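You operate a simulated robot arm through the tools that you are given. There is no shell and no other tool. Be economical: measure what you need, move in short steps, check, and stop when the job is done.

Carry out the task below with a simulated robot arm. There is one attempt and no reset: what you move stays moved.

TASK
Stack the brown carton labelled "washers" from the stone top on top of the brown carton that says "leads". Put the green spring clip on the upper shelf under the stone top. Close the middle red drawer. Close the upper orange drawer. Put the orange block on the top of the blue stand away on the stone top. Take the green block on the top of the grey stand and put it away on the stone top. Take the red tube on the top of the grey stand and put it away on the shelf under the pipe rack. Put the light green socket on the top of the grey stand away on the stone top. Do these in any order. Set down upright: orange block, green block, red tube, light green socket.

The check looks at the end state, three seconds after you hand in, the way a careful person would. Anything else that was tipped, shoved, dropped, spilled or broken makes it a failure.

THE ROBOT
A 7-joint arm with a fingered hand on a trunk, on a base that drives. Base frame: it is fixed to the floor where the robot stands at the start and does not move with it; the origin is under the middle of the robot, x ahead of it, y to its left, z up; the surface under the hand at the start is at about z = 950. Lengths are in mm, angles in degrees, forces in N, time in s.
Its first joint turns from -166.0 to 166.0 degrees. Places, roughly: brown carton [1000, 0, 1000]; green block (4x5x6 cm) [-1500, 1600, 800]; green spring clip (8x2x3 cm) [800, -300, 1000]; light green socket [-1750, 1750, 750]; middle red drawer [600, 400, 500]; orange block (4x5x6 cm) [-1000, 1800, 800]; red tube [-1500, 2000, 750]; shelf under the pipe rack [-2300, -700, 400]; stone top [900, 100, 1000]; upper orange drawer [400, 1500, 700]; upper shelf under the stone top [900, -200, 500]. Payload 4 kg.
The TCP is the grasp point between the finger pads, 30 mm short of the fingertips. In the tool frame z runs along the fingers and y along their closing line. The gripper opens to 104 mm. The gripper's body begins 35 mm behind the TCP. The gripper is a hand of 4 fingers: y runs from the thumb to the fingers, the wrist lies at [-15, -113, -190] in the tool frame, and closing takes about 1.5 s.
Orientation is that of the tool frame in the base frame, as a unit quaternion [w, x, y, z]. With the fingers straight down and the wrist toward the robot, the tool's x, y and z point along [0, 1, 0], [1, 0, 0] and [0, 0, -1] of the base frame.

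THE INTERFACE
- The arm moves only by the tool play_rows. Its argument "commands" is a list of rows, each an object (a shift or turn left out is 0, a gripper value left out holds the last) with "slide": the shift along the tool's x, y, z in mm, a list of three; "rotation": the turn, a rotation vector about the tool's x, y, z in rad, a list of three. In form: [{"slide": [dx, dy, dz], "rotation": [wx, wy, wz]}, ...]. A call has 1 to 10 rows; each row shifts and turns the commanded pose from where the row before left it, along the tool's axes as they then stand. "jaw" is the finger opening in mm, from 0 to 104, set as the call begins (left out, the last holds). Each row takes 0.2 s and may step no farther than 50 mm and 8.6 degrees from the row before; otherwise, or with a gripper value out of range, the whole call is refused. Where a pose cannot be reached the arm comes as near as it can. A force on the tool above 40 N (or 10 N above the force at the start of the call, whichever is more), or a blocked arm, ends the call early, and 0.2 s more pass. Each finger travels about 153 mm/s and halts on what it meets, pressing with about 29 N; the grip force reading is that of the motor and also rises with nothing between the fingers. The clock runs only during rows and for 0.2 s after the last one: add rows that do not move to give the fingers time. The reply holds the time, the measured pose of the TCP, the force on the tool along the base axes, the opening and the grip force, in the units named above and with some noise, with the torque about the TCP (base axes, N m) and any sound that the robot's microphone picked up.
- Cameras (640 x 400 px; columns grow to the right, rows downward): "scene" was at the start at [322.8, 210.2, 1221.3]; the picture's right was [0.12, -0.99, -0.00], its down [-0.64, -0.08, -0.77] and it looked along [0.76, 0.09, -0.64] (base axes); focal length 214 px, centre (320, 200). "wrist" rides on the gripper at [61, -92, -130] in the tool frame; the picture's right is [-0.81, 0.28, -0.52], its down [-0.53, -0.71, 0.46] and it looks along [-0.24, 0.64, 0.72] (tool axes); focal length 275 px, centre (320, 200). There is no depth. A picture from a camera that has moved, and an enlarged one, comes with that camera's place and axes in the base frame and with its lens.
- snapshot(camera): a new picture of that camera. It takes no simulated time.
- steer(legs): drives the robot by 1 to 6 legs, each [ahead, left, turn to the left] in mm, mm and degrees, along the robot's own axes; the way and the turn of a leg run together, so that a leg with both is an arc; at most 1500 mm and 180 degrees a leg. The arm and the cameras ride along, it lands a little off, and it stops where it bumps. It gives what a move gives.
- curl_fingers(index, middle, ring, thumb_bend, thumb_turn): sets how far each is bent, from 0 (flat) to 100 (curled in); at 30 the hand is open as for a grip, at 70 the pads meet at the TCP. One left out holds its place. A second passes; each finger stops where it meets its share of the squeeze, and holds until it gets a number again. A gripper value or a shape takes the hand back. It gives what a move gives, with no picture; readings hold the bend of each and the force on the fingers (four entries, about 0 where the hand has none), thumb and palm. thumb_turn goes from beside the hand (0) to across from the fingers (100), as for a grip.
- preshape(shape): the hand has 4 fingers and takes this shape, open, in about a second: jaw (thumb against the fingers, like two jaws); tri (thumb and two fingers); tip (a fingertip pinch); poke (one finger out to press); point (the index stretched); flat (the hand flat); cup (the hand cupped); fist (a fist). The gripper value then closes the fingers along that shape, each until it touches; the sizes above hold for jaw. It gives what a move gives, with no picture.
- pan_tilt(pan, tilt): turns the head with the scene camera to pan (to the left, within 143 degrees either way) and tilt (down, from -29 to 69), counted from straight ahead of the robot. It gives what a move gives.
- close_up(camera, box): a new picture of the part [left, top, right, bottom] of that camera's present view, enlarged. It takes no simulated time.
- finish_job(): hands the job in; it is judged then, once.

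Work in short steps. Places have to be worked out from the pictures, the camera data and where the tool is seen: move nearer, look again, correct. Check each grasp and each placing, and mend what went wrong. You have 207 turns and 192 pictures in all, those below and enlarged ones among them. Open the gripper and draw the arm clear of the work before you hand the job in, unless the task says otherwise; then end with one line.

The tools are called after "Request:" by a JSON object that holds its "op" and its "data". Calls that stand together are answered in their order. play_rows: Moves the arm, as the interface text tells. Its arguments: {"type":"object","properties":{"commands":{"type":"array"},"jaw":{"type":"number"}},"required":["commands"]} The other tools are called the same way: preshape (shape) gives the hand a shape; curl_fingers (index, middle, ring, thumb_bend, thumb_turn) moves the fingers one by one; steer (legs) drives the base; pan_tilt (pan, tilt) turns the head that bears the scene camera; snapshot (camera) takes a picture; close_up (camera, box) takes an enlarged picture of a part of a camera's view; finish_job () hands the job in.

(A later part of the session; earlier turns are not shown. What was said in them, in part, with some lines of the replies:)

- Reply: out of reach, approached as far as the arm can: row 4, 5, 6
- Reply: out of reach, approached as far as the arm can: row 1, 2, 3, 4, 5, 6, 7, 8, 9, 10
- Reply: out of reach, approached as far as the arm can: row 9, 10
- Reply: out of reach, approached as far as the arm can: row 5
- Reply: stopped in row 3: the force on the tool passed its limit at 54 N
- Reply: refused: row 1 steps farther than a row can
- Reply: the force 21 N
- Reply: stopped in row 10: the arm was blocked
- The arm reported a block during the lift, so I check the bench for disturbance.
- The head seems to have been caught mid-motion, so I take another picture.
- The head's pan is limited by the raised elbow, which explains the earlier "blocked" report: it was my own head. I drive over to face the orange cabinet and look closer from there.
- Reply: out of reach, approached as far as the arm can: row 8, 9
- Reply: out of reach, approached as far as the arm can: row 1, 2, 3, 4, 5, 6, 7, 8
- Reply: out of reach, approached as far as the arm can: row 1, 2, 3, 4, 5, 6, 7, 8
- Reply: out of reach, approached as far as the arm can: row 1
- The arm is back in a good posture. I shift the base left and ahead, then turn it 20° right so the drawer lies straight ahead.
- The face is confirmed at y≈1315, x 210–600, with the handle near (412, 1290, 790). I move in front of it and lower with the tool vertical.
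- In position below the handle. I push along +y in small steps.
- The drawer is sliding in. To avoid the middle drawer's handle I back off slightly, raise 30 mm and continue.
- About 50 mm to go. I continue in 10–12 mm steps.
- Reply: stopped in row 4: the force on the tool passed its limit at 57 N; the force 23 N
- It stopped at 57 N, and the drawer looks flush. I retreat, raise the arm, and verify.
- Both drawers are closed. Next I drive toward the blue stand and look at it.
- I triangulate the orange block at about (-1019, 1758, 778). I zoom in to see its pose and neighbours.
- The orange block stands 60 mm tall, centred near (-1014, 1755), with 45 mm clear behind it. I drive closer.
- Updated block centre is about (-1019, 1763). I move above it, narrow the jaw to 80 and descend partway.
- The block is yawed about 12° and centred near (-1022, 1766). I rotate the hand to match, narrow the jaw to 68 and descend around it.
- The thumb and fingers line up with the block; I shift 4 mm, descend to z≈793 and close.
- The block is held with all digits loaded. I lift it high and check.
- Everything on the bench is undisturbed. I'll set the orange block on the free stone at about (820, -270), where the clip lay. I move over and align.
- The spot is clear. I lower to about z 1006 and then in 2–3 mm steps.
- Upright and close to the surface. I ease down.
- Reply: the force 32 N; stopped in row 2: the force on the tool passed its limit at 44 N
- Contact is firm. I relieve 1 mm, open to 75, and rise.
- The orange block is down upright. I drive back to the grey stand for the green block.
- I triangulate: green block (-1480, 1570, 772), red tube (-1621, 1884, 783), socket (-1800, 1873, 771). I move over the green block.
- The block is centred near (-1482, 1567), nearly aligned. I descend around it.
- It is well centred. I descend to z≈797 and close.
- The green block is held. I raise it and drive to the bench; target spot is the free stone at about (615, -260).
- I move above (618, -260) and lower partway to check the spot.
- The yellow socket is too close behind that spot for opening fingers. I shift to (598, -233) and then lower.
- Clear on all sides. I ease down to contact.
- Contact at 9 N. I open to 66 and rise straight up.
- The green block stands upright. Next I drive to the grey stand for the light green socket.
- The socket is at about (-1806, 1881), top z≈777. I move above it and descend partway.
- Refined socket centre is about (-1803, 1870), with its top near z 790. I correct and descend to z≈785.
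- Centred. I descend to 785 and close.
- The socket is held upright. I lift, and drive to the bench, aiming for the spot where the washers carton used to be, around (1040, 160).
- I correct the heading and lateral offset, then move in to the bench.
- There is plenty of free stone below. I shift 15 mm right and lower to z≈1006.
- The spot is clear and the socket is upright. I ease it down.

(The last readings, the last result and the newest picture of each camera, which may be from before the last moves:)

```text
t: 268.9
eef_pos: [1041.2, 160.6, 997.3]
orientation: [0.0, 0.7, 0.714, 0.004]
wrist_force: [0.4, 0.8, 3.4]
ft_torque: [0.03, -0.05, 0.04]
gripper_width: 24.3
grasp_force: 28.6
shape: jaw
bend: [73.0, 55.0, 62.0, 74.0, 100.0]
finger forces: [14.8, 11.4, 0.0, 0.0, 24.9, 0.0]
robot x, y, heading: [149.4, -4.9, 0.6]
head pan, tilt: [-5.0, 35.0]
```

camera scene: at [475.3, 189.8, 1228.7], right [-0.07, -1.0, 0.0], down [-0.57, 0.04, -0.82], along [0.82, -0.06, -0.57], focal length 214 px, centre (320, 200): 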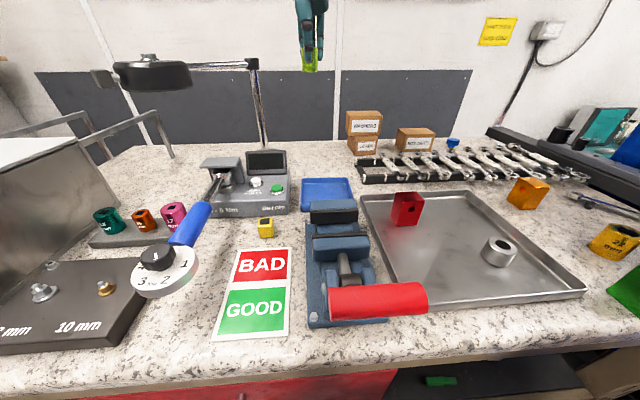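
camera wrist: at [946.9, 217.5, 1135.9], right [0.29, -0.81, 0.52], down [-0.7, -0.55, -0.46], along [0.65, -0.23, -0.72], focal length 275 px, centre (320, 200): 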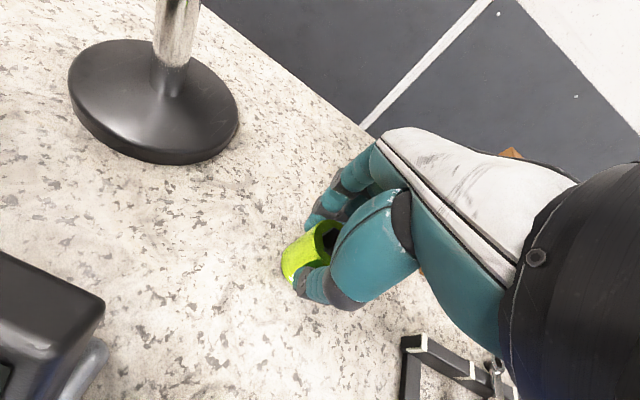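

Light contact. One more millimetre, then I open and rise.

Request:
{"op": "play_rows", "data": {"commands": [{"slide": [0, 0, 1]}, {}]}}

Request:
{"op": "play_rows", "data": {"commands": [{}, {}, {}, {}], "jaw": 70}}

Request:
{"op": "play_rows", "data": {"commands": [{"slide": [0, 0, -15]}, {"slide": [0, 0, -40]}, {"slide": [0, 0, -50]}, {"slide": [0, 0, -50]}, {"slide": [0, 0, -50]}, {"slide": [0, 0, -40]}]}}

Request:
{"op": "snapshot", "data": {"camera": "scene"}}

```text
t: 269.5
eef_pos: [1041.6, 160.0, 997.1]
orientation: [0.001, 0.7, 0.714, 0.004]
wrist_force: [-1.1, 1.3, 10.1]
ft_torque: [-0.01, -0.08, -0.01]
gripper_width: 24.6
grasp_force: 28.8
shape: jaw
bend: [73.0, 55.0, 62.0, 74.0, 100.0]
finger forces: [15.3, 11.9, 0.1, 0.0, 27.0, 0.0]
robot x, y, heading: [151.1, -5.3, 0.9]
head pan, tilt: [-5.0, 35.0]
```

```text
t: 270.5
eef_pos: [1041.5, 159.3, 996.1]
orientation: [0.001, 0.7, 0.714, 0.003]
wrist_force: [0.1, -0.2, -0.2]
ft_torque: [0.01, -0.03, -0.02]
gripper_width: 69.6
grasp_force: 0.1
shape: jaw
bend: [28.0, 38.0, 35.0, 60.0, 100.0]
finger forces: [0.0, 0.1, 0.0, 0.0, 0.0, 0.0]
robot x, y, heading: [155.9, -7.6, 0.4]
head pan, tilt: [-5.0, 35.0]
```

```text
t: 271.9
eef_pos: [1041.0, 158.7, 1238.7]
orientation: [0.0, 0.699, 0.715, 0.003]
wrist_force: [-0.6, -0.6, -1.0]
ft_torque: [-0.02, 0.03, -0.01]
gripper_width: 69.6
grasp_force: 0.0
shape: jaw
bend: [28.0, 38.0, 35.0, 60.0, 100.0]
finger forces: [0.0, 0.0, 0.1, 0.0, 0.0, 0.0]
robot x, y, heading: [154.6, -2.9, 0.7]
head pan, tilt: [-5.0, 35.0]
```

```text
69 pictures are left
camera scene: at [475.4, 189.8, 1228.7], right [-0.07, -1.0, 0.0], down [-0.57, 0.04, -0.82], along [0.82, -0.06, -0.57], focal length 214 px, centre (320, 200)
```

scene: 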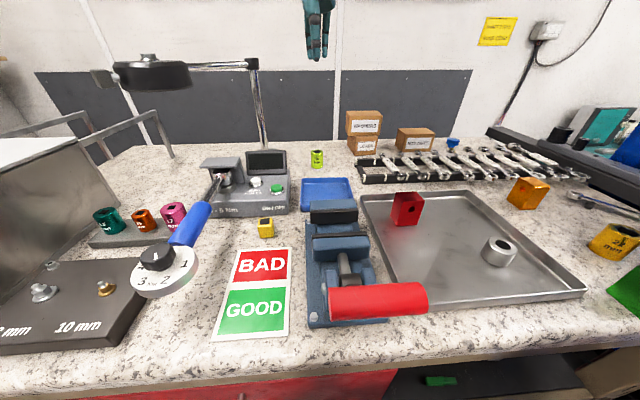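

The socket is placed upright. Last is the red tube, so I drive back to the grey stand.

Request:
{"op": "steer", "data": {"legs": [[-900, 0, 0], [0, 0, 89.5], [960, 0, 0], [0, 800, 0]]}}

Request:
{"op": "pan_tilt", "data": {"pan": 10, "tilt": 38}}

Request:
{"op": "snapshot", "data": {"camera": "scene"}}

Request:
{"op": "snapshot", "data": {"camera": "wrist"}}

```text
t: 288.9
eef_pos: [-1750.7, 1800.8, 1239.2]
orientation: [-0.002, -0.011, 1.0, 0.003]
wrist_force: [-0.5, -0.8, 0.0]
ft_torque: [0.02, 0.01, 0.01]
gripper_width: 69.7
grasp_force: 0.0
shape: jaw
bend: [28.0, 38.0, 35.0, 60.0, 100.0]
finger forces: [0.0, 0.1, 0.0, 0.0, 0.1, 0.0]
robot x, y, heading: [-1582.3, 912.4, 91.0]
head pan, tilt: [-5.0, 35.0]
```

```text
t: 289.7
eef_pos: [-1750.6, 1799.6, 1238.4]
orientation: [-0.002, -0.011, 1.0, 0.003]
wrist_force: [-0.1, 0.2, 0.1]
ft_torque: [0.0, 0.01, -0.01]
gripper_width: 69.7
grasp_force: 0.0
shape: jaw
bend: [28.0, 38.0, 35.0, 60.0, 100.0]
finger forces: [0.0, 0.0, 0.0, 0.0, 0.1, 0.0]
robot x, y, heading: [-1584.9, 910.0, 90.8]
head pan, tilt: [10.0, 38.0]
```

```text
68 pictures are left
camera scene: at [-1804.2, 1232.7, 1224.2], right [0.98, 0.19, 0.0], down [0.11, -0.6, -0.79], along [-0.15, 0.77, -0.62], focal length 214 px, centre (320, 200)
```

scene: 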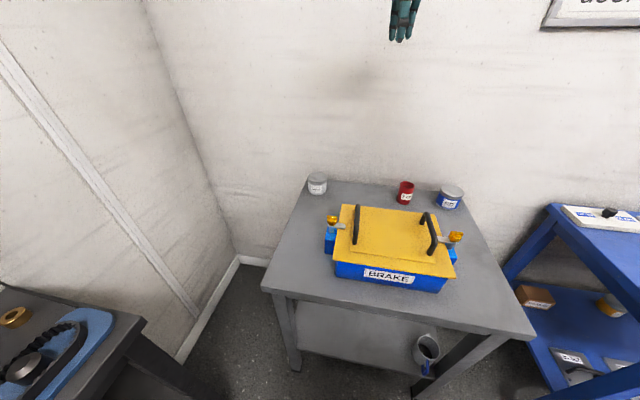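

```text
67 pictures are left
camera wrist: at [-1810.0, 1705.2, 1368.4], right [0.81, 0.29, 0.52], down [0.55, -0.7, -0.46], along [0.23, 0.65, -0.72], focal length 275 px, centre (320, 200)
```

wrist: 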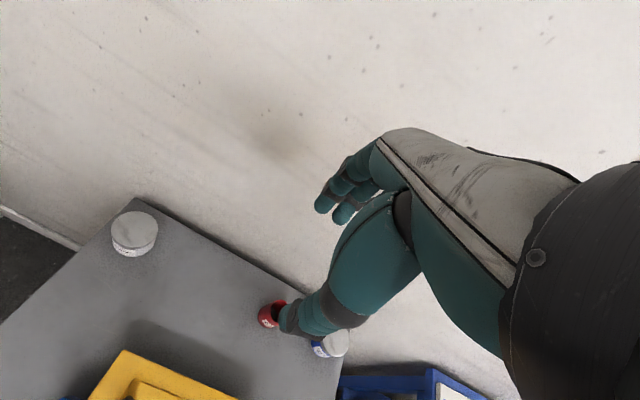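

The red tube is at about (-1620, 1880), ~55 mm in diameter, with its top near z 808. I move above it with the jaw wide open.

Request:
{"op": "play_rows", "data": {"commands": [{"slide": [-32.6, 20.6, 0]}, {"slide": [-32.6, 20.6, 0]}, {"slide": [-32.6, 20.6, 0]}, {"slide": [-32.6, 20.6, 0]}, {"slide": [0, 0, 50]}, {"slide": [0, 0, 50]}, {"slide": [0, 0, 50]}, {"slide": [0, 0, 50]}, {"slide": [0, 0, 50]}, {"slide": [0, 0, 50]}], "jaw": 100}}

Request:
{"op": "snapshot", "data": {"camera": "wrist"}}

Request:
{"op": "close_up", "data": {"camera": "scene", "box": [340, 120, 500, 220]}}

```text
t: 291.9
eef_pos: [-1621.5, 1887.3, 939.3]
orientation: [-0.002, -0.012, 1.0, 0.002]
wrist_force: [0.4, -0.4, -0.1]
ft_torque: [0.02, -0.03, 0.03]
gripper_width: 100.2
grasp_force: 0.1
shape: jaw
bend: [31.0, 31.0, 30.0, 31.0, 98.0]
finger forces: [0.0, 0.1, 0.1, 0.1, 0.0, 0.1]
robot x, y, heading: [-1583.0, 909.8, 90.8]
head pan, tilt: [10.0, 38.0]
```

```text
66 pictures are left
camera wrist: at [-1681.2, 1792.1, 1068.0], right [0.81, 0.29, 0.52], down [0.55, -0.7, -0.46], along [0.23, 0.65, -0.72], focal length 275 px, centre (320, 200)
```

wrist: 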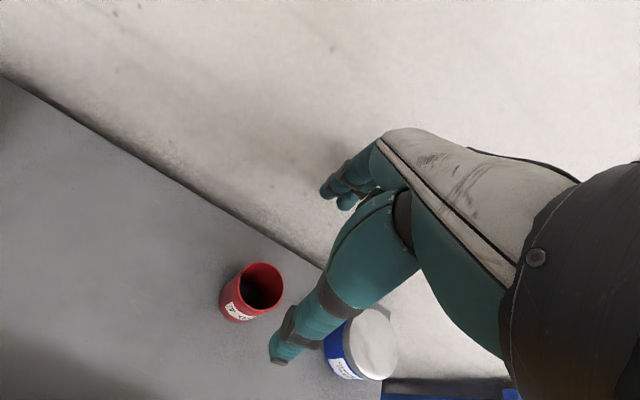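

```text
4.00 times, centred on (420, 170) of scene
camera zoom: at [-1804.2, 1232.4, 1224.3], right [0.98, 0.19, 0.0], down [0.12, -0.6, -0.79], along [-0.15, 0.77, -0.62], focal length 858 px, centre (-80, 320)
```

zoom: 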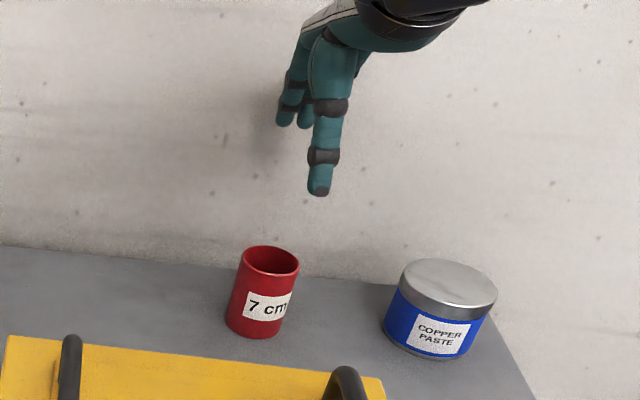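

Well aligned. I narrow to 88 and descend to z≈850 for a check.

Request:
{"op": "play_rows", "data": {"commands": [{"slide": [0, -1, 45]}, {"slide": [0, 0, 45]}, {}], "jaw": 88}}

Request:
{"op": "snapshot", "data": {"camera": "wrist"}}

Request:
{"op": "close_up", "data": {"camera": "scene", "box": [340, 120, 500, 220]}}

```text
t: 292.7
eef_pos: [-1621.1, 1885.3, 848.1]
orientation: [-0.002, -0.011, 1.0, 0.003]
wrist_force: [0.8, 0.2, 0.0]
ft_torque: [-0.01, -0.02, 0.0]
gripper_width: 88.0
grasp_force: 0.1
shape: jaw
bend: [27.0, 33.0, 31.0, 44.0, 98.0]
finger forces: [0.1, 0.0, 0.0, 0.0, 0.0, 0.0]
robot x, y, heading: [-1583.0, 909.7, 90.8]
head pan, tilt: [10.0, 38.0]
```

```text
64 pictures are left
camera wrist: at [-1680.3, 1791.9, 977.6], right [0.81, 0.29, 0.52], down [0.55, -0.7, -0.46], along [0.23, 0.65, -0.72], focal length 275 px, centre (320, 200)
```

wrist: 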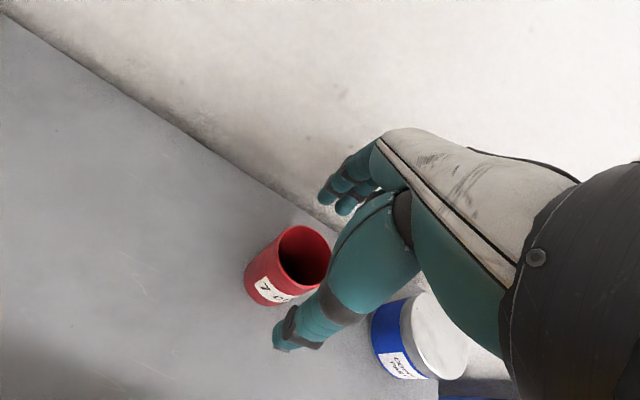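

```text
4.00 times, centred on (420, 170) of scene
camera zoom: at [-1804.2, 1232.7, 1224.2], right [0.98, 0.19, 0.0], down [0.12, -0.6, -0.79], along [-0.15, 0.77, -0.62], focal length 858 px, centre (-80, 320)
```

zoom: 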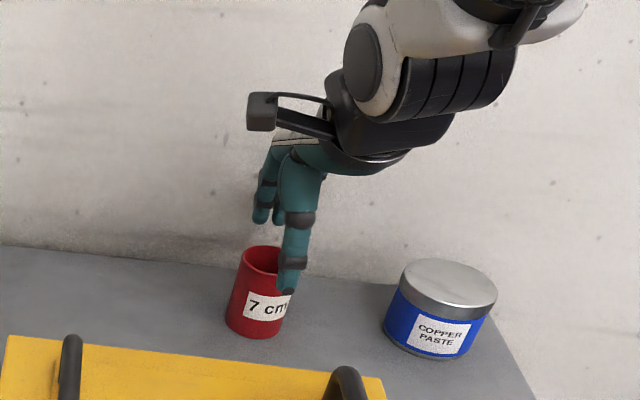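

Aligned; I descend to z≈793 and close on the tube.

Request:
{"op": "play_rows", "data": {"commands": [{"slide": [0, 2, 30]}, {"slide": [0, 0, 25]}, {}]}}

Request:
{"op": "play_rows", "data": {"commands": [{}, {}, {}, {}, {}, {}], "jaw": 30}}

Request:
{"op": "play_rows", "data": {"commands": [{"slide": [0, 0, -15]}, {"slide": [0, 0, -35]}, {}]}}

Request:
{"op": "snapshot", "data": {"camera": "wrist"}}

Request:
{"op": "close_up", "data": {"camera": "scene", "box": [340, 120, 500, 220]}}

```text
t: 293.5
eef_pos: [-1621.9, 1886.8, 793.0]
orientation: [-0.001, -0.012, 1.0, 0.002]
wrist_force: [-0.7, 0.5, -0.7]
ft_torque: [-0.01, 0.0, 0.03]
gripper_width: 88.0
grasp_force: 0.1
shape: jaw
bend: [27.0, 33.0, 31.0, 44.0, 98.0]
finger forces: [0.0, 0.1, 0.0, 0.1, 0.1, 0.0]
robot x, y, heading: [-1585.9, 911.4, 90.6]
head pan, tilt: [10.0, 38.0]
```

```text
t: 294.9
eef_pos: [-1620.8, 1885.9, 793.6]
orientation: [-0.002, -0.012, 1.0, 0.002]
wrist_force: [-0.3, -0.5, -1.2]
ft_torque: [0.0, -0.01, 0.02]
gripper_width: 40.9
grasp_force: 28.9
shape: jaw
bend: [74.0, 49.0, 53.0, 73.0, 100.0]
finger forces: [15.8, 9.1, 0.0, 0.0, 24.9, 0.1]
robot x, y, heading: [-1585.9, 911.7, 91.1]
head pan, tilt: [10.0, 38.0]
```

```text
t: 295.7
eef_pos: [-1622.1, 1887.2, 844.0]
orientation: [-0.001, -0.011, 1.0, 0.002]
wrist_force: [0.6, 0.5, -0.9]
ft_torque: [0.01, 0.0, -0.02]
gripper_width: 41.0
grasp_force: 28.7
shape: jaw
bend: [74.0, 49.0, 53.0, 73.0, 100.0]
finger forces: [15.9, 9.2, 0.0, 0.1, 24.9, 0.0]
robot x, y, heading: [-1585.6, 911.2, 90.6]
head pan, tilt: [10.0, 38.0]
```

```text
62 pictures are left
camera wrist: at [-1681.2, 1792.5, 973.5], right [0.81, 0.29, 0.52], down [0.55, -0.7, -0.46], along [0.23, 0.65, -0.72], focal length 275 px, centre (320, 200)
```

wrist: 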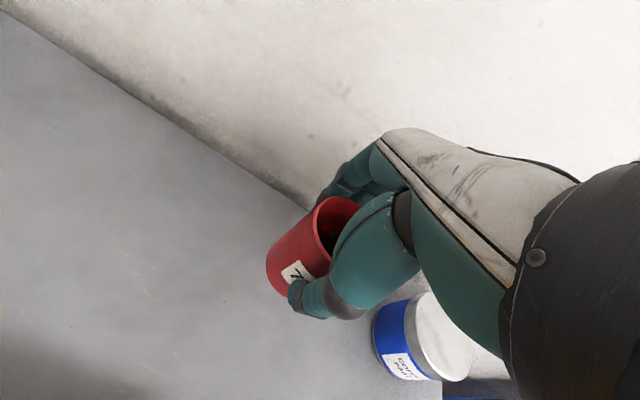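

```text
4.00 times, centred on (420, 170) of scene
camera zoom: at [-1804.3, 1232.8, 1224.1], right [0.98, 0.19, 0.0], down [0.12, -0.6, -0.79], along [-0.15, 0.77, -0.62], focal length 858 px, centre (-80, 320)
```

zoom: 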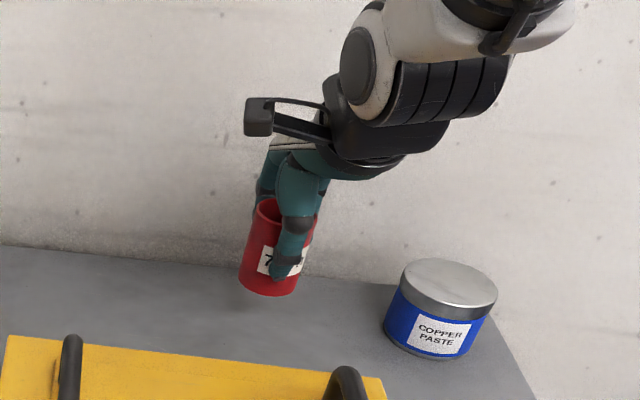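

The tube is held upright. I raise and retract it, and then drive toward the pipe rack area and turn to face it.

Request:
{"op": "play_rows", "data": {"commands": [{"slide": [0, 0, -50]}, {"slide": [0, 0, -50]}, {"slide": [0, 0, -50]}, {"slide": [0, 0, -50]}, {"slide": [0, 0, -50]}, {"slide": [0, -30, -40]}, {"slide": [0, -45, -15]}, {"slide": [0, -45, 0]}, {"slide": [0, -45, 0]}, {"slide": [0, -45, 0]}]}}

Request:
{"op": "steer", "data": {"legs": [[-600, 0, 0], [0, -450, 0], [0, 0, 89], [0, 900, 0]]}}

Request:
{"op": "pan_tilt", "data": {"pan": 0, "tilt": 30}}

Request:
{"op": "snapshot", "data": {"camera": "scene"}}

```text
t: 297.9
eef_pos: [-1618.0, 1674.8, 1147.2]
orientation: [-0.002, -0.011, 1.0, 0.002]
wrist_force: [0.0, 0.6, -1.0]
ft_torque: [-0.04, 0.03, 0.01]
gripper_width: 41.0
grasp_force: 29.4
shape: jaw
bend: [74.0, 49.0, 53.0, 73.0, 100.0]
finger forces: [15.7, 9.5, 0.0, 0.0, 24.4, 0.0]
robot x, y, heading: [-1582.9, 912.3, 90.7]
head pan, tilt: [10.0, 38.0]
```

```text
t: 311.7
eef_pos: [-1912.0, -602.9, 1148.4]
orientation: [-0.003, -0.704, 0.71, 0.0]
wrist_force: [-0.5, 0.2, -1.8]
ft_torque: [0.03, 0.0, -0.01]
gripper_width: 40.2
grasp_force: 28.9
shape: jaw
bend: [74.0, 49.0, 53.0, 73.0, 100.0]
finger forces: [15.5, 9.3, 0.0, 0.0, 24.2, 0.0]
robot x, y, heading: [-1146.4, -594.0, 179.0]
head pan, tilt: [10.0, 38.0]
```

```text
t: 312.4
eef_pos: [-1911.6, -603.5, 1148.5]
orientation: [-0.003, -0.704, 0.71, 0.0]
wrist_force: [-0.3, 0.1, -0.4]
ft_torque: [0.01, 0.0, -0.01]
gripper_width: 40.6
grasp_force: 28.9
shape: jaw
bend: [74.0, 49.0, 53.0, 73.0, 100.0]
finger forces: [15.6, 9.4, 0.1, 0.0, 24.1, 0.1]
robot x, y, heading: [-1145.3, -591.4, 178.9]
head pan, tilt: [0.0, 30.0]
```

```text
60 pictures are left
camera scene: at [-1481.7, -786.7, 1236.5], right [0.02, 1.0, 0.0], down [0.5, -0.01, -0.87], along [-0.87, 0.01, -0.5], focal length 214 px, centre (320, 200)
```

scene: 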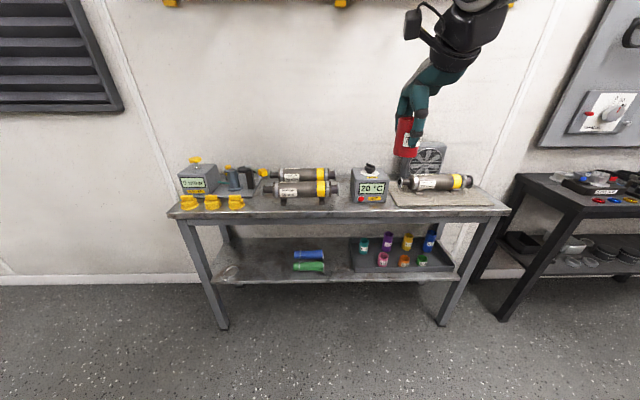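

The shelf is the lower one of this table under the yellow rack. I zoom in on it to pick a free spot near its front.

Request:
{"op": "close_up", "data": {"camera": "scene", "box": [190, 200, 350, 300]}}

Request:
{"op": "close_up", "data": {"camera": "scene", "box": [320, 200, 480, 300]}}

```text
4.00 times, centred on (270, 250) of scene
camera zoom: at [-1481.7, -786.7, 1236.5], right [0.02, 1.0, 0.0], down [0.5, -0.01, -0.87], along [-0.87, 0.01, -0.5], focal length 858 px, centre (520, 0)
```

zoom: 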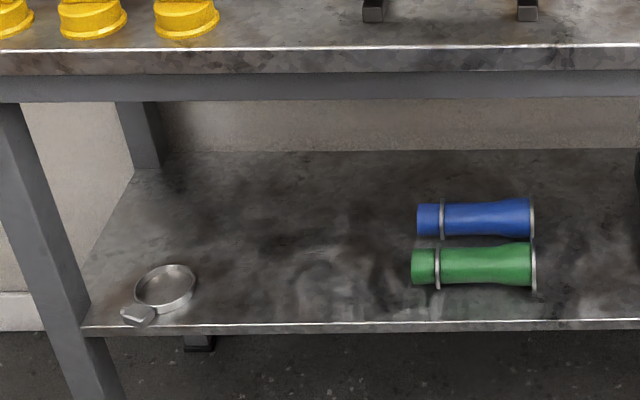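

```text
4.00 times, centred on (400, 250) of scene
camera zoom: at [-1481.7, -786.7, 1236.5], right [0.02, 1.0, 0.0], down [0.5, -0.01, -0.87], along [-0.87, 0.01, -0.5], focal length 858 px, centre (0, 0)
```

zoom: 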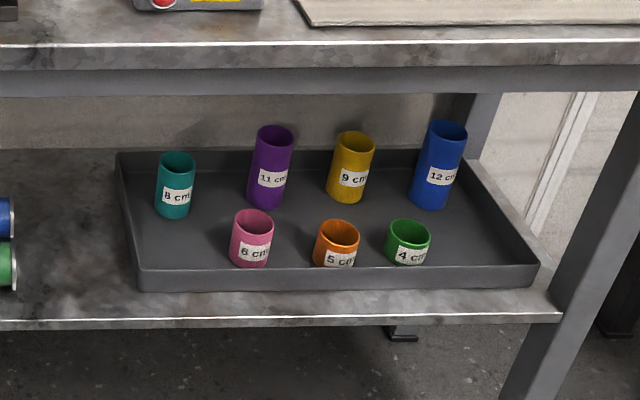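

Free spot on the shelf: around (-2230, -1055), between the ring clamp and the green piece. I check the floor to the robot's left before sliding over.

Request:
{"op": "pan_tilt", "data": {"pan": 100, "tilt": 35}}

Request:
{"op": "snapshot", "data": {"camera": "scene"}}

```text
t: 314.2
eef_pos: [-1911.5, -604.3, 1148.1]
orientation: [-0.003, -0.703, 0.711, 0.0]
wrist_force: [0.0, -0.6, -1.6]
ft_torque: [-0.02, 0.01, 0.0]
gripper_width: 40.3
grasp_force: 28.6
shape: jaw
bend: [74.0, 49.0, 53.0, 73.0, 100.0]
finger forces: [15.5, 9.2, 0.0, 0.0, 24.2, 0.0]
robot x, y, heading: [-1146.4, -594.5, 178.9]
head pan, tilt: [100.0, 35.0]
```

```text
57 pictures are left
camera scene: at [-1377.5, -875.2, 1228.7], right [-0.99, -0.16, 0.0], down [-0.09, 0.57, -0.82], along [0.13, -0.81, -0.57], focal length 214 px, centre (320, 200)
```

scene: 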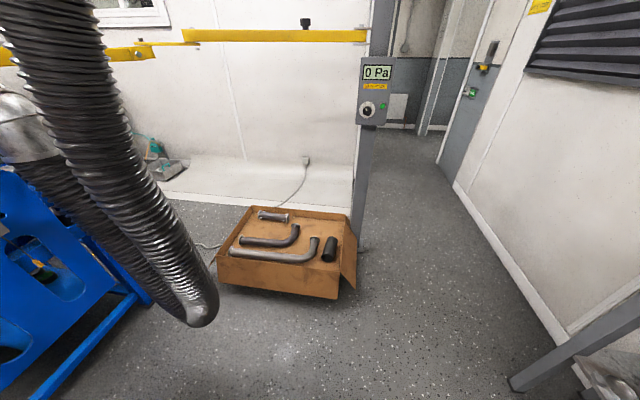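

There is a hanging duct on that side, so I choose the nearer gap between the green piece and the tray, around (-2230, -690). I shift the base a little and look again.

Request:
{"op": "pan_tilt", "data": {"pan": 0, "tilt": 40}}

Request:
{"op": "steer", "data": {"legs": [[160, 85, 1]]}}

Request:
{"op": "snapshot", "data": {"camera": "scene"}}

Request:
{"op": "close_up", "data": {"camera": "scene", "box": [320, 230, 480, 330]}}

```text
t: 316.0
eef_pos: [-1911.0, -603.9, 1147.9]
orientation: [-0.004, -0.704, 0.71, 0.0]
wrist_force: [-0.1, -0.3, -2.2]
ft_torque: [-0.01, 0.02, -0.03]
gripper_width: 40.3
grasp_force: 28.8
shape: jaw
bend: [74.0, 49.0, 53.0, 73.0, 100.0]
finger forces: [15.5, 9.3, 0.1, 0.1, 24.1, 0.1]
robot x, y, heading: [-1148.5, -595.3, 178.5]
head pan, tilt: [0.0, 40.0]
```

```text
t: 317.5
eef_pos: [-2072.6, -703.6, 1148.8]
orientation: [0.004, 0.71, -0.704, -0.001]
wrist_force: [0.4, 0.5, -1.8]
ft_torque: [-0.02, 0.02, 0.01]
gripper_width: 40.1
grasp_force: 28.7
shape: jaw
bend: [74.0, 49.0, 53.0, 73.0, 100.0]
finger forces: [15.5, 9.2, 0.1, 0.1, 24.1, 0.1]
robot x, y, heading: [-1309.8, -673.3, -179.7]
head pan, tilt: [0.0, 40.0]
```

```text
56 pictures are left
camera scene: at [-1634.4, -878.3, 1221.2], right [0.0, 1.0, 0.0], down [0.64, 0.0, -0.77], along [-0.77, 0.0, -0.64], focal length 214 px, centre (320, 200)
```

scene: 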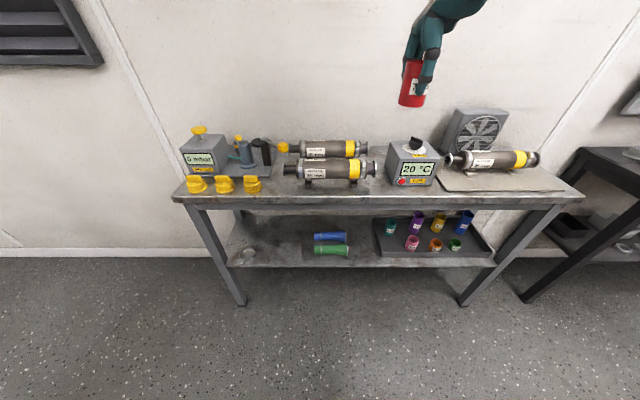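

```text
4.00 times, centred on (400, 280) of scene
camera zoom: at [-1634.4, -878.3, 1221.2], right [0.0, 1.0, 0.0], down [0.64, 0.0, -0.77], along [-0.77, 0.0, -0.64], focal length 858 px, centre (0, -120)
```

zoom: 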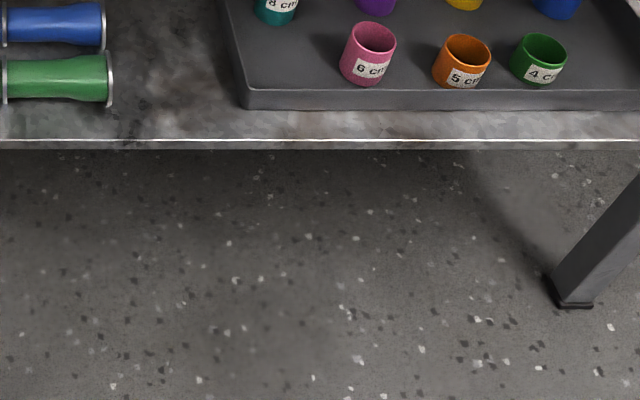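

The shelf's front edge is near x≈-2198, z≈365, and the gap runs y -744 to -592. I'll set the tube at about (-2240, -668). First I lower it in front of the table.

Request:
{"op": "play_rows", "data": {"commands": [{"slide": [-36, 0, 0]}, {"slide": [0, 0, 50]}, {"slide": [0, 0, 50]}, {"slide": [0, 0, 50]}, {"slide": [0, 0, 50]}, {"slide": [0, 0, 50]}, {"slide": [0, 0, 50]}, {"slide": [0, 0, 50]}, {"slide": [0, 0, 50]}]}}

Request:
{"op": "play_rows", "data": {"commands": [{"slide": [0, 0, 50]}, {"slide": [0, 0, 50]}, {"slide": [0, 0, 50]}, {"slide": [0, 0, 50]}]}}

Request:
{"op": "snapshot", "data": {"camera": "scene"}}

Request:
{"op": "snapshot", "data": {"camera": "wrist"}}

```text
t: 319.5
eef_pos: [-2077.2, -667.9, 748.4]
orientation: [0.003, 0.71, -0.704, -0.001]
wrist_force: [0.5, 0.5, -1.5]
ft_torque: [0.05, 0.07, 0.01]
gripper_width: 40.3
grasp_force: 29.1
shape: jaw
bend: [74.0, 49.0, 53.0, 73.0, 100.0]
finger forces: [15.4, 9.3, 0.0, 0.0, 24.0, 0.0]
robot x, y, heading: [-1306.4, -677.4, -179.8]
head pan, tilt: [0.0, 40.0]
```

```text
t: 320.5
eef_pos: [-2078.1, -670.4, 546.4]
orientation: [0.004, 0.71, -0.704, -0.001]
wrist_force: [-0.9, -0.3, -1.3]
ft_torque: [-0.02, -0.02, 0.03]
gripper_width: 40.2
grasp_force: 29.1
shape: jaw
bend: [74.0, 49.0, 53.0, 73.0, 100.0]
finger forces: [15.5, 9.3, 0.0, 0.0, 24.0, 0.0]
robot x, y, heading: [-1307.6, -677.9, -180.2]
head pan, tilt: [0.0, 40.0]
```

```text
54 pictures are left
camera scene: at [-1634.3, -878.4, 1221.2], right [0.0, 1.0, 0.0], down [0.64, 0.0, -0.77], along [-0.77, 0.0, -0.64], focal length 214 px, centre (320, 200)
```

scene: 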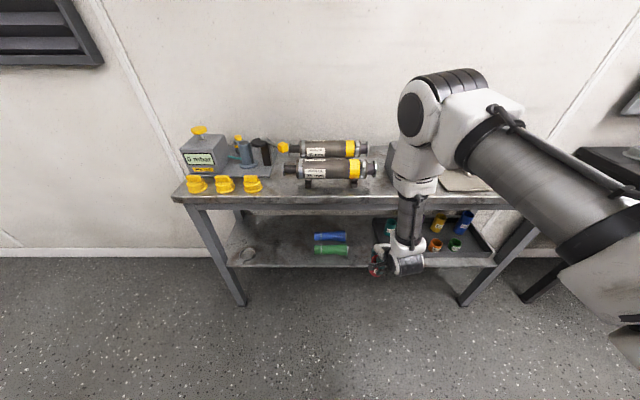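

```text
53 pictures are left
camera wrist: at [-1985.7, -731.6, 677.1], right [-0.28, 0.81, 0.52], down [0.71, 0.54, -0.46], along [-0.65, 0.24, -0.72], focal length 275 px, centre (320, 200)
```

wrist: 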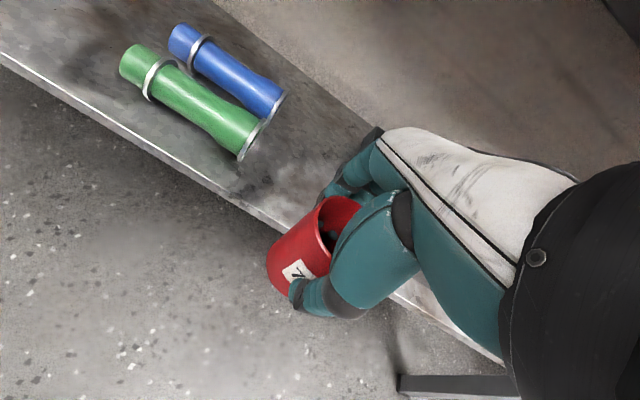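

The elbow is clear. I tilt 8° forward for wrist clearance, lower to z≈447, and move halfway in.

Request:
{"op": "play_rows", "data": {"commands": [{"rotation": [-0.14, 0, 0]}, {"slide": [0, -7, 49]}, {"slide": [0, -7, 48]}, {"slide": [0, 32, 4.5]}, {"slide": [0, 32, 4.5]}, {}]}}

Request:
{"op": "snapshot", "data": {"camera": "wrist"}}

Request:
{"op": "snapshot", "data": {"camera": "scene"}}

```text
t: 321.9
eef_pos: [-2141.3, -671.2, 450.3]
orientation: [0.053, 0.708, -0.702, -0.049]
wrist_force: [1.2, -0.4, 3.7]
ft_torque: [0.0, 0.06, 0.02]
gripper_width: 40.3
grasp_force: 29.4
shape: jaw
bend: [74.0, 49.0, 53.0, 73.0, 100.0]
finger forces: [15.5, 9.2, 0.1, 0.0, 24.4, 0.1]
robot x, y, heading: [-1308.7, -674.4, -179.9]
head pan, tilt: [0.0, 40.0]
```

```text
52 pictures are left
camera wrist: at [-2032.5, -731.7, 565.7], right [-0.2, 0.81, 0.55], down [0.64, 0.54, -0.56], along [-0.74, 0.23, -0.62], focal length 275 px, centre (320, 200)
```

wrist: 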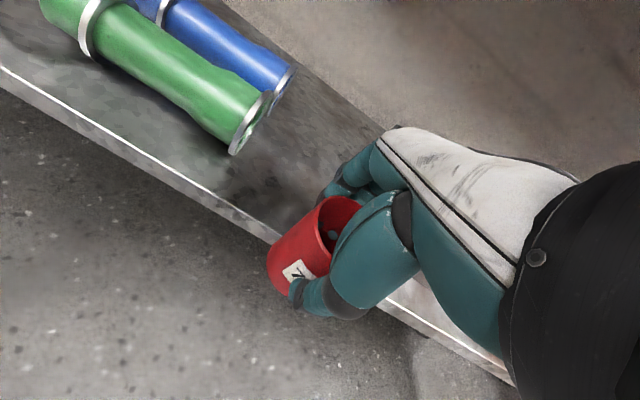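

```text
51 pictures are left
camera scene: at [-1634.2, -878.3, 1221.2], right [0.0, 1.0, 0.0], down [0.64, 0.0, -0.77], along [-0.77, 0.0, -0.64], focal length 214 px, centre (320, 200)
```

scene: 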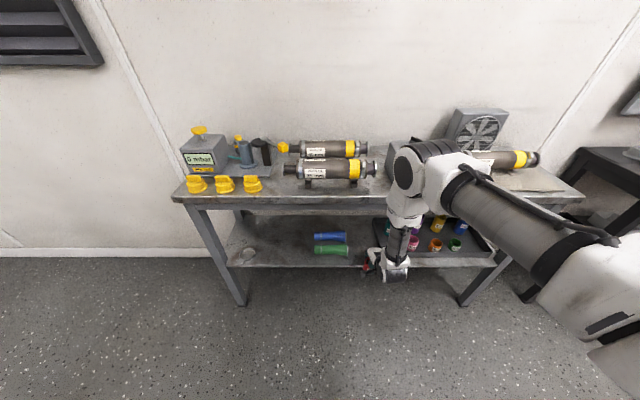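

The force reads slightly positive, so I take an idle reading and a zoom before going on.

Request:
{"op": "play_rows", "data": {"commands": [{}, {}]}}

Request:
{"op": "close_up", "data": {"camera": "scene", "box": [340, 200, 460, 300]}}

```text
t: 322.5
eef_pos: [-2142.6, -670.8, 449.8]
orientation: [0.052, 0.708, -0.702, -0.05]
wrist_force: [0.1, 0.1, 2.6]
ft_torque: [0.01, 0.1, 0.02]
gripper_width: 40.1
grasp_force: 29.1
shape: jaw
bend: [74.0, 49.0, 53.0, 73.0, 100.0]
finger forces: [15.8, 9.6, 0.1, 0.0, 23.9, 0.0]
robot x, y, heading: [-1308.5, -680.9, -179.8]
head pan, tilt: [0.0, 40.0]
```

```text
4.00 times, centred on (400, 250) of scene
camera zoom: at [-1634.3, -878.3, 1221.2], right [0.0, 1.0, 0.0], down [0.64, 0.0, -0.77], along [-0.77, 0.0, -0.64], focal length 858 px, centre (0, 0)
```

zoom: 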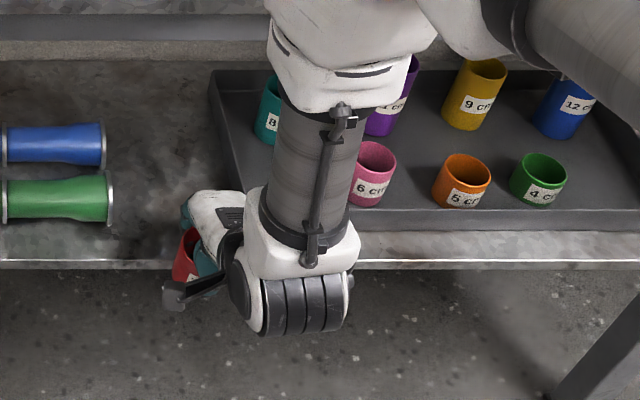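

Possibly the tube is grazing the shelf edge. I raise 20 mm and back 10 mm to see if the force disappears.

Request:
{"op": "play_rows", "data": {"commands": [{"slide": [0, -10, -5]}, {"slide": [0, 2, -15]}, {}]}}

Request:
{"op": "snapshot", "data": {"camera": "wrist"}}

```text
t: 323.3
eef_pos: [-2130.5, -671.0, 467.8]
orientation: [0.053, 0.709, -0.702, -0.05]
wrist_force: [0.6, 0.3, -1.4]
ft_torque: [-0.02, -0.05, 0.0]
gripper_width: 40.1
grasp_force: 28.8
shape: jaw
bend: [74.0, 49.0, 53.0, 73.0, 100.0]
finger forces: [15.7, 9.3, 0.1, 0.0, 24.1, 0.0]
robot x, y, heading: [-1309.4, -674.3, -180.1]
head pan, tilt: [0.0, 40.0]
```

```text
49 pictures are left
camera wrist: at [-2021.0, -731.5, 583.9], right [-0.2, 0.81, 0.55], down [0.64, 0.54, -0.56], along [-0.74, 0.23, -0.63], focal length 275 px, centre (320, 200)
```

wrist: 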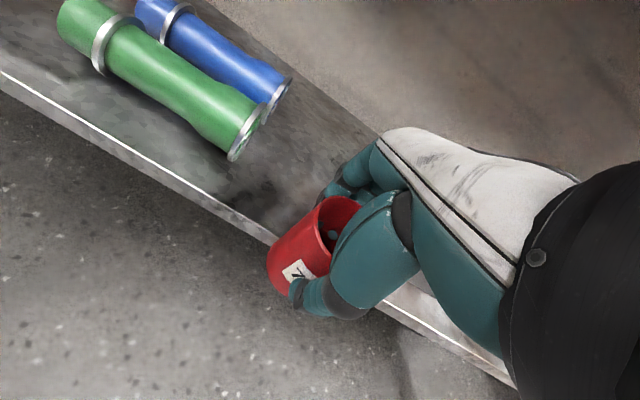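

That cleared the force, so the shelf surface is higher (about z 398) and its edge nearer (about x -2165) than I estimated. I go in at z≈468 to x≈-2215.

Request:
{"op": "play_rows", "data": {"commands": [{"slide": [0, 28, 2.5]}, {"slide": [0, 28, 2.5]}, {"slide": [0, 28, 2.5]}, {}]}}

Request:
{"op": "snapshot", "data": {"camera": "wrist"}}

Request:
{"op": "snapshot", "data": {"camera": "scene"}}

```text
t: 324.3
eef_pos: [-2215.4, -672.4, 474.9]
orientation: [0.053, 0.708, -0.702, -0.05]
wrist_force: [0.0, -0.3, -0.4]
ft_torque: [0.0, -0.03, 0.01]
gripper_width: 40.3
grasp_force: 28.8
shape: jaw
bend: [74.0, 49.0, 53.0, 73.0, 100.0]
finger forces: [15.4, 9.4, 0.0, 0.0, 24.0, 0.1]
robot x, y, heading: [-1305.7, -677.3, -180.0]
head pan, tilt: [0.0, 40.0]
```

```text
48 pictures are left
camera wrist: at [-2105.2, -732.8, 590.2], right [-0.21, 0.81, 0.55], down [0.64, 0.54, -0.56], along [-0.74, 0.23, -0.63], focal length 275 px, centre (320, 200)
```

wrist: 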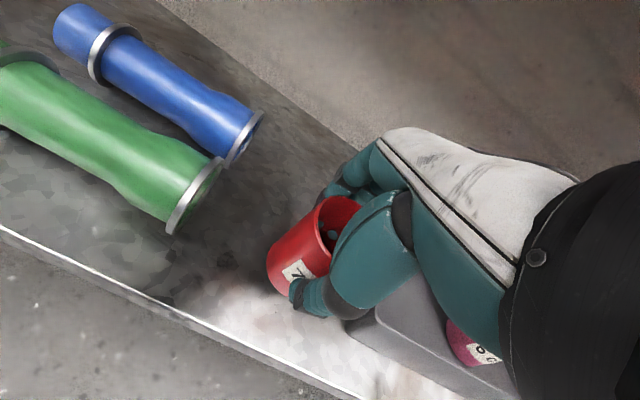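

```text
47 pictures are left
camera scene: at [-1634.4, -878.3, 1221.2], right [0.0, 1.0, 0.0], down [0.64, 0.0, -0.77], along [-0.77, 0.0, -0.64], focal length 214 px, centre (320, 200)
```

scene: 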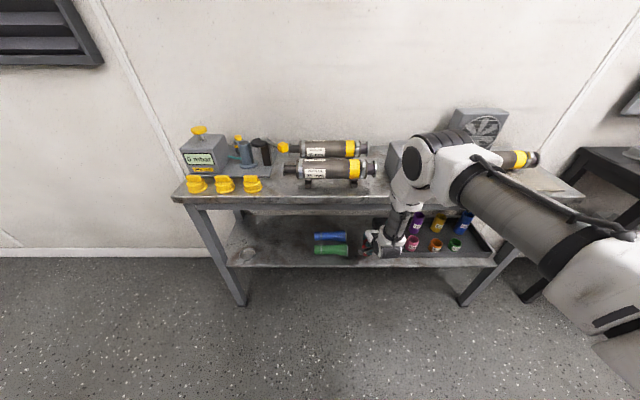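

The gap spans y≈-762 to -610 here. I shift 12 mm left to centre the tube, and lower.

Request:
{"op": "play_rows", "data": {"commands": [{"slide": [12, 0, 0]}, {"slide": [0, -1, 10]}, {"slide": [0, -0.5, 5]}, {}]}}

Request:
{"op": "play_rows", "data": {"commands": [{"slide": [0, -0.3, 3]}, {"slide": [0, -0.2, 2]}, {}]}}

Request:
{"op": "snapshot", "data": {"camera": "wrist"}}

```text
t: 325.3
eef_pos: [-2214.5, -683.9, 458.5]
orientation: [0.053, 0.709, -0.701, -0.05]
wrist_force: [0.7, 0.1, -1.4]
ft_torque: [-0.02, 0.01, 0.01]
gripper_width: 40.2
grasp_force: 28.7
shape: jaw
bend: [74.0, 49.0, 53.0, 73.0, 100.0]
finger forces: [15.5, 9.3, 0.0, 0.0, 24.1, 0.0]
robot x, y, heading: [-1308.1, -677.9, -179.8]
head pan, tilt: [0.0, 40.0]
```

```text
t: 326.1
eef_pos: [-2215.9, -683.7, 455.1]
orientation: [0.054, 0.709, -0.702, -0.05]
wrist_force: [-0.2, -0.7, 9.7]
ft_torque: [-0.01, -0.17, -0.01]
gripper_width: 41.0
grasp_force: 29.0
shape: jaw
bend: [74.0, 49.0, 53.0, 74.0, 100.0]
finger forces: [18.0, 11.0, 0.1, 0.0, 26.7, 0.1]
robot x, y, heading: [-1308.5, -677.1, -179.9]
head pan, tilt: [0.0, 40.0]
```

```text
46 pictures are left
camera wrist: at [-2105.5, -744.0, 569.8], right [-0.2, 0.81, 0.55], down [0.63, 0.54, -0.56], along [-0.75, 0.23, -0.62], focal length 275 px, centre (320, 200)
```

wrist: 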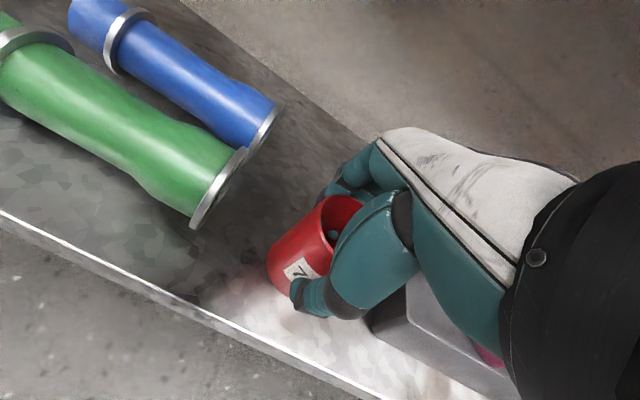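

Contact at about 10 N with only ~6° tilt. The tube, 45 mm wide and 70 tall, will settle flat. I ease 1 mm up and release gently.

Request:
{"op": "play_rows", "data": {"commands": [{"slide": [0, 0.1, -1]}, {}]}}

Request:
{"op": "play_rows", "data": {"commands": [{}, {}], "jaw": 50}}

Request:
{"op": "snapshot", "data": {"camera": "wrist"}}

```text
t: 326.7
eef_pos: [-2214.2, -683.7, 454.9]
orientation: [0.052, 0.708, -0.702, -0.05]
wrist_force: [-1.8, -0.4, 5.1]
ft_torque: [0.0, 0.01, 0.0]
gripper_width: 41.4
grasp_force: 29.4
shape: jaw
bend: [74.0, 49.0, 53.0, 74.0, 100.0]
finger forces: [18.3, 11.0, 0.0, 0.0, 25.2, 0.1]
robot x, y, heading: [-1306.6, -678.4, -180.0]
head pan, tilt: [0.0, 40.0]
```

```text
t: 327.3
eef_pos: [-2214.2, -683.2, 453.7]
orientation: [0.052, 0.708, -0.702, -0.048]
wrist_force: [-0.5, 0.0, 0.2]
ft_torque: [-0.01, 0.01, 0.0]
gripper_width: 49.8
grasp_force: 0.2
shape: jaw
bend: [74.0, 45.0, 42.0, 71.0, 100.0]
finger forces: [0.0, 0.0, 0.0, 0.1, 0.0, 0.1]
robot x, y, heading: [-1307.0, -678.2, -179.9]
head pan, tilt: [0.0, 40.0]
```

```text
45 pictures are left
camera wrist: at [-2104.5, -744.1, 569.9], right [-0.21, 0.81, 0.55], down [0.64, 0.54, -0.55], along [-0.74, 0.23, -0.63], focal length 275 px, centre (320, 200)
```

wrist: 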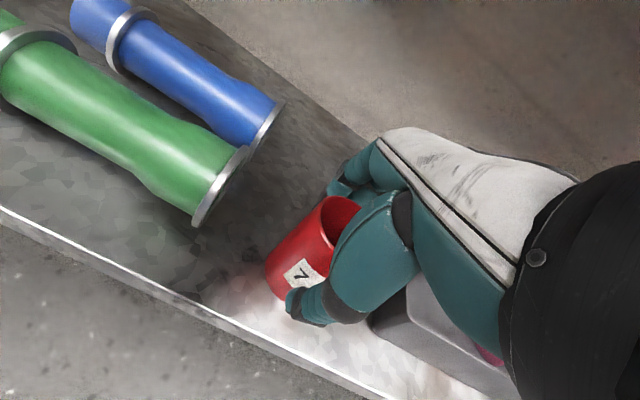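

The tube stands on its own. I open wider, rise 62 mm straight up, and then back out.

Request:
{"op": "play_rows", "data": {"commands": [{}, {}, {}], "jaw": 84}}

Request:
{"op": "play_rows", "data": {"commands": [{"slide": [0, 2, -20]}, {"slide": [0, 2, -20]}, {"slide": [0, 2, -22]}, {}]}}

Request:
{"op": "snapshot", "data": {"camera": "wrist"}}

```text
t: 328.1
eef_pos: [-2214.3, -683.1, 454.3]
orientation: [0.053, 0.708, -0.702, -0.05]
wrist_force: [0.3, -0.4, 0.3]
ft_torque: [0.02, 0.01, -0.02]
gripper_width: 84.1
grasp_force: 0.0
shape: jaw
bend: [27.0, 34.0, 32.0, 49.0, 99.0]
finger forces: [0.0, 0.0, 0.0, 0.1, 0.1, 0.1]
robot x, y, heading: [-1310.3, -678.2, -179.9]
head pan, tilt: [0.0, 40.0]
```

```text
t: 329.1
eef_pos: [-2212.0, -685.3, 517.1]
orientation: [0.053, 0.708, -0.702, -0.049]
wrist_force: [-0.4, 0.1, -0.3]
ft_torque: [0.0, -0.03, 0.0]
gripper_width: 83.8
grasp_force: 0.2
shape: jaw
bend: [27.0, 34.0, 32.0, 49.0, 99.0]
finger forces: [0.0, 0.1, 0.0, 0.1, 0.0, 0.1]
robot x, y, heading: [-1306.9, -678.6, -179.8]
head pan, tilt: [0.0, 40.0]
```

```text
44 pictures are left
camera wrist: at [-2102.2, -744.3, 632.3], right [-0.2, 0.81, 0.55], down [0.64, 0.54, -0.56], along [-0.74, 0.23, -0.63], focal length 275 px, centre (320, 200)
```

wrist: 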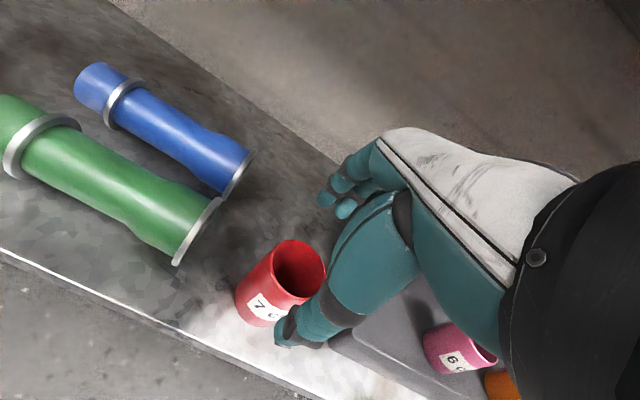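

The tube stands upright. I rise another 25 mm for clearance and back out.

Request:
{"op": "play_rows", "data": {"commands": [{"slide": [0, 2.5, -25]}, {"slide": [0, -35, -3.5]}, {"slide": [0, -40, -4]}, {"slide": [0, -40, -4]}, {"slide": [0, -40, -4]}, {"slide": [0, -10, -45], "rotation": [0.1, 0, 0]}, {"slide": [0, 0, -50]}, {"slide": [0, 0, -50]}, {"slide": [0, 0, -50]}, {"slide": [0, 0, -50]}]}}

Request:
{"op": "play_rows", "data": {"commands": [{"slide": [0, 0, -50]}, {"slide": [0, 0, -50]}, {"slide": [0, 0, -50]}, {"slide": [0, 0, -50]}, {"slide": [0, 0, -50]}, {"slide": [0, 0, -50]}, {"slide": [0, 0, -50]}]}}

Request:
{"op": "snapshot", "data": {"camera": "scene"}}

Request:
{"op": "close_up", "data": {"camera": "scene", "box": [320, 190, 480, 290]}}

```text
t: 331.3
eef_pos: [-2027.7, -680.9, 777.6]
orientation: [0.017, 0.71, -0.704, -0.014]
wrist_force: [-1.1, -0.5, 0.6]
ft_torque: [0.03, -0.04, 0.0]
gripper_width: 84.1
grasp_force: 0.0
shape: jaw
bend: [27.0, 34.0, 31.0, 49.0, 99.0]
finger forces: [0.0, 0.0, 0.0, 0.0, 0.0, 0.0]
robot x, y, heading: [-1309.3, -678.4, -180.0]
head pan, tilt: [0.0, 40.0]
```

```text
t: 332.9
eef_pos: [-2015.8, -659.5, 1124.6]
orientation: [-0.016, -0.695, 0.719, 0.014]
wrist_force: [1.9, -7.6, 0.1]
ft_torque: [0.61, 0.05, -0.16]
gripper_width: 83.8
grasp_force: 0.0
shape: jaw
bend: [27.0, 34.0, 31.0, 49.0, 99.0]
finger forces: [0.0, 0.0, 0.0, 0.0, 0.0, 0.1]
robot x, y, heading: [-1301.5, -676.7, -179.8]
head pan, tilt: [0.0, 40.0]
```

```text
43 pictures are left
camera scene: at [-1634.0, -878.0, 1221.3], right [0.0, 1.0, 0.0], down [0.64, 0.0, -0.77], along [-0.77, 0.0, -0.64], focal length 214 px, centre (320, 200)
```

scene: 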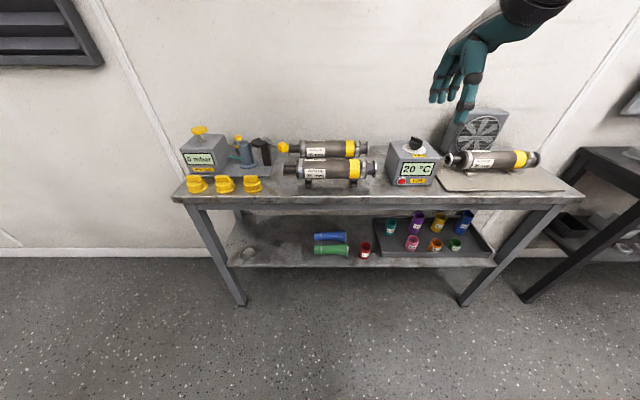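

```text
4.00 times, centred on (400, 240) of scene
camera zoom: at [-1634.0, -878.0, 1221.3], right [0.0, 1.0, 0.0], down [0.64, 0.0, -0.77], along [-0.77, 0.0, -0.64], focal length 858 px, centre (0, 40)
```

zoom: 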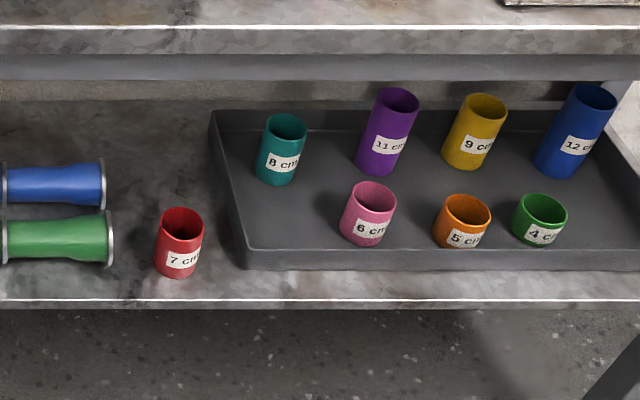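

The tube stands neatly on the shelf. I ease the arm a little to relieve the self-contact, then back off and take a final look around.

Request:
{"op": "play_rows", "data": {"commands": [{"slide": [20, 10, 30]}, {"slide": [0, 0, 20]}, {}]}}

Request:
{"op": "steer", "data": {"legs": [[-300, 0, 0], [0, -500, 0], [0, 0, 170]]}}

Request:
{"op": "pan_tilt", "data": {"pan": 15, "tilt": 20}}

Request:
{"op": "snapshot", "data": {"camera": "scene"}}

```text
t: 333.7
eef_pos: [-2024.1, -699.3, 1076.6]
orientation: [0.017, 0.71, -0.704, -0.014]
wrist_force: [0.4, -0.1, -0.1]
ft_torque: [0.01, 0.0, -0.02]
gripper_width: 84.1
grasp_force: 0.2
shape: jaw
bend: [27.0, 34.0, 31.0, 49.0, 99.0]
finger forces: [0.0, 0.0, 0.0, 0.1, 0.0, 0.0]
robot x, y, heading: [-1309.0, -676.0, -179.8]
head pan, tilt: [0.0, 40.0]
```

```text
t: 345.3
eef_pos: [-297.9, -256.1, 1078.1]
orientation: [0.016, 0.752, 0.659, 0.016]
wrist_force: [0.4, -0.1, 0.1]
ft_torque: [-0.03, -0.03, -0.01]
gripper_width: 83.6
grasp_force: 0.1
shape: jaw
bend: [27.0, 34.0, 31.0, 49.0, 99.0]
finger forces: [0.0, 0.0, 0.1, 0.0, 0.0, 0.0]
robot x, y, heading: [-1014.9, -176.7, -7.9]
head pan, tilt: [0.0, 40.0]
```

```text
t: 346.1
eef_pos: [-299.8, -256.9, 1077.3]
orientation: [0.016, 0.752, 0.659, 0.016]
wrist_force: [0.1, -1.0, 0.6]
ft_torque: [0.03, 0.05, -0.01]
gripper_width: 84.1
grasp_force: 0.0
shape: jaw
bend: [27.0, 34.0, 31.0, 49.0, 99.0]
finger forces: [0.0, 0.0, 0.0, 0.0, 0.1, 0.0]
robot x, y, heading: [-1012.8, -178.0, -7.7]
head pan, tilt: [15.0, 20.0]
```

```text
41 pictures are left
camera scene: at [-656.5, -1.0, 1252.5], right [0.12, -0.99, 0.0], down [-0.34, -0.04, -0.94], along [0.93, 0.12, -0.34], focal length 214 px, centre (320, 200)
```

scene: 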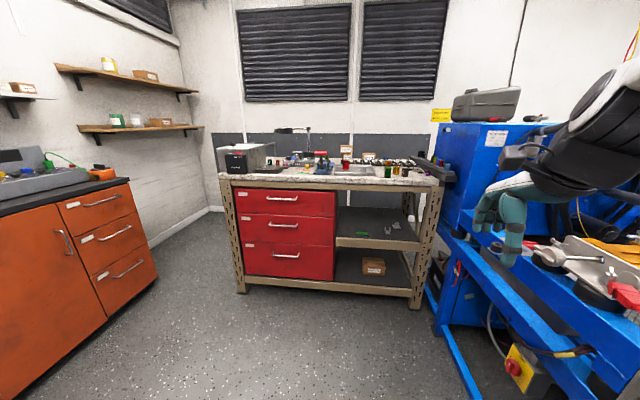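

A last zoom on the bench to confirm the stack, blocks, socket, clip and drawers.

Request:
{"op": "close_up", "data": {"camera": "scene", "box": [210, 115, 450, 265]}}

```text
2.67 times, centred on (330, 190) of scene
camera zoom: at [-656.5, -1.0, 1252.5], right [0.12, -0.99, 0.0], down [-0.34, -0.04, -0.94], along [0.93, 0.12, -0.34], focal length 572 px, centre (293, 227)
```

zoom: 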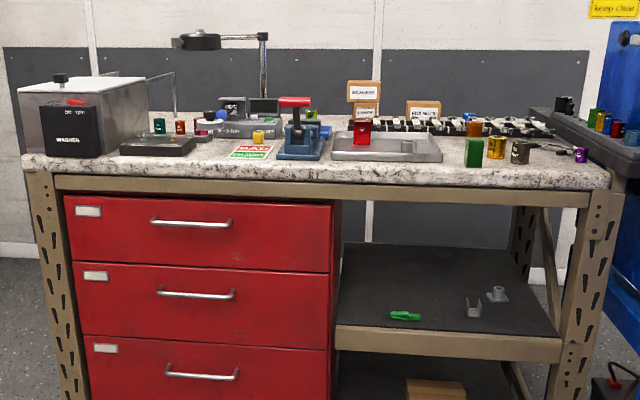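

Everything is in place, the gripper is open and the arm is clear, so I hand in.

Request:
{"op": "finish_job", "data": {}}

```text
The job is handed in.
```

All eight tasks are done and the job is handed in: the washers carton is on the leads carton, the clip is on the upper shelf, both drawers are shut, both blocks and the socket are upright on the stone top, and the red tube is upright on the shelf under the pipe rack.
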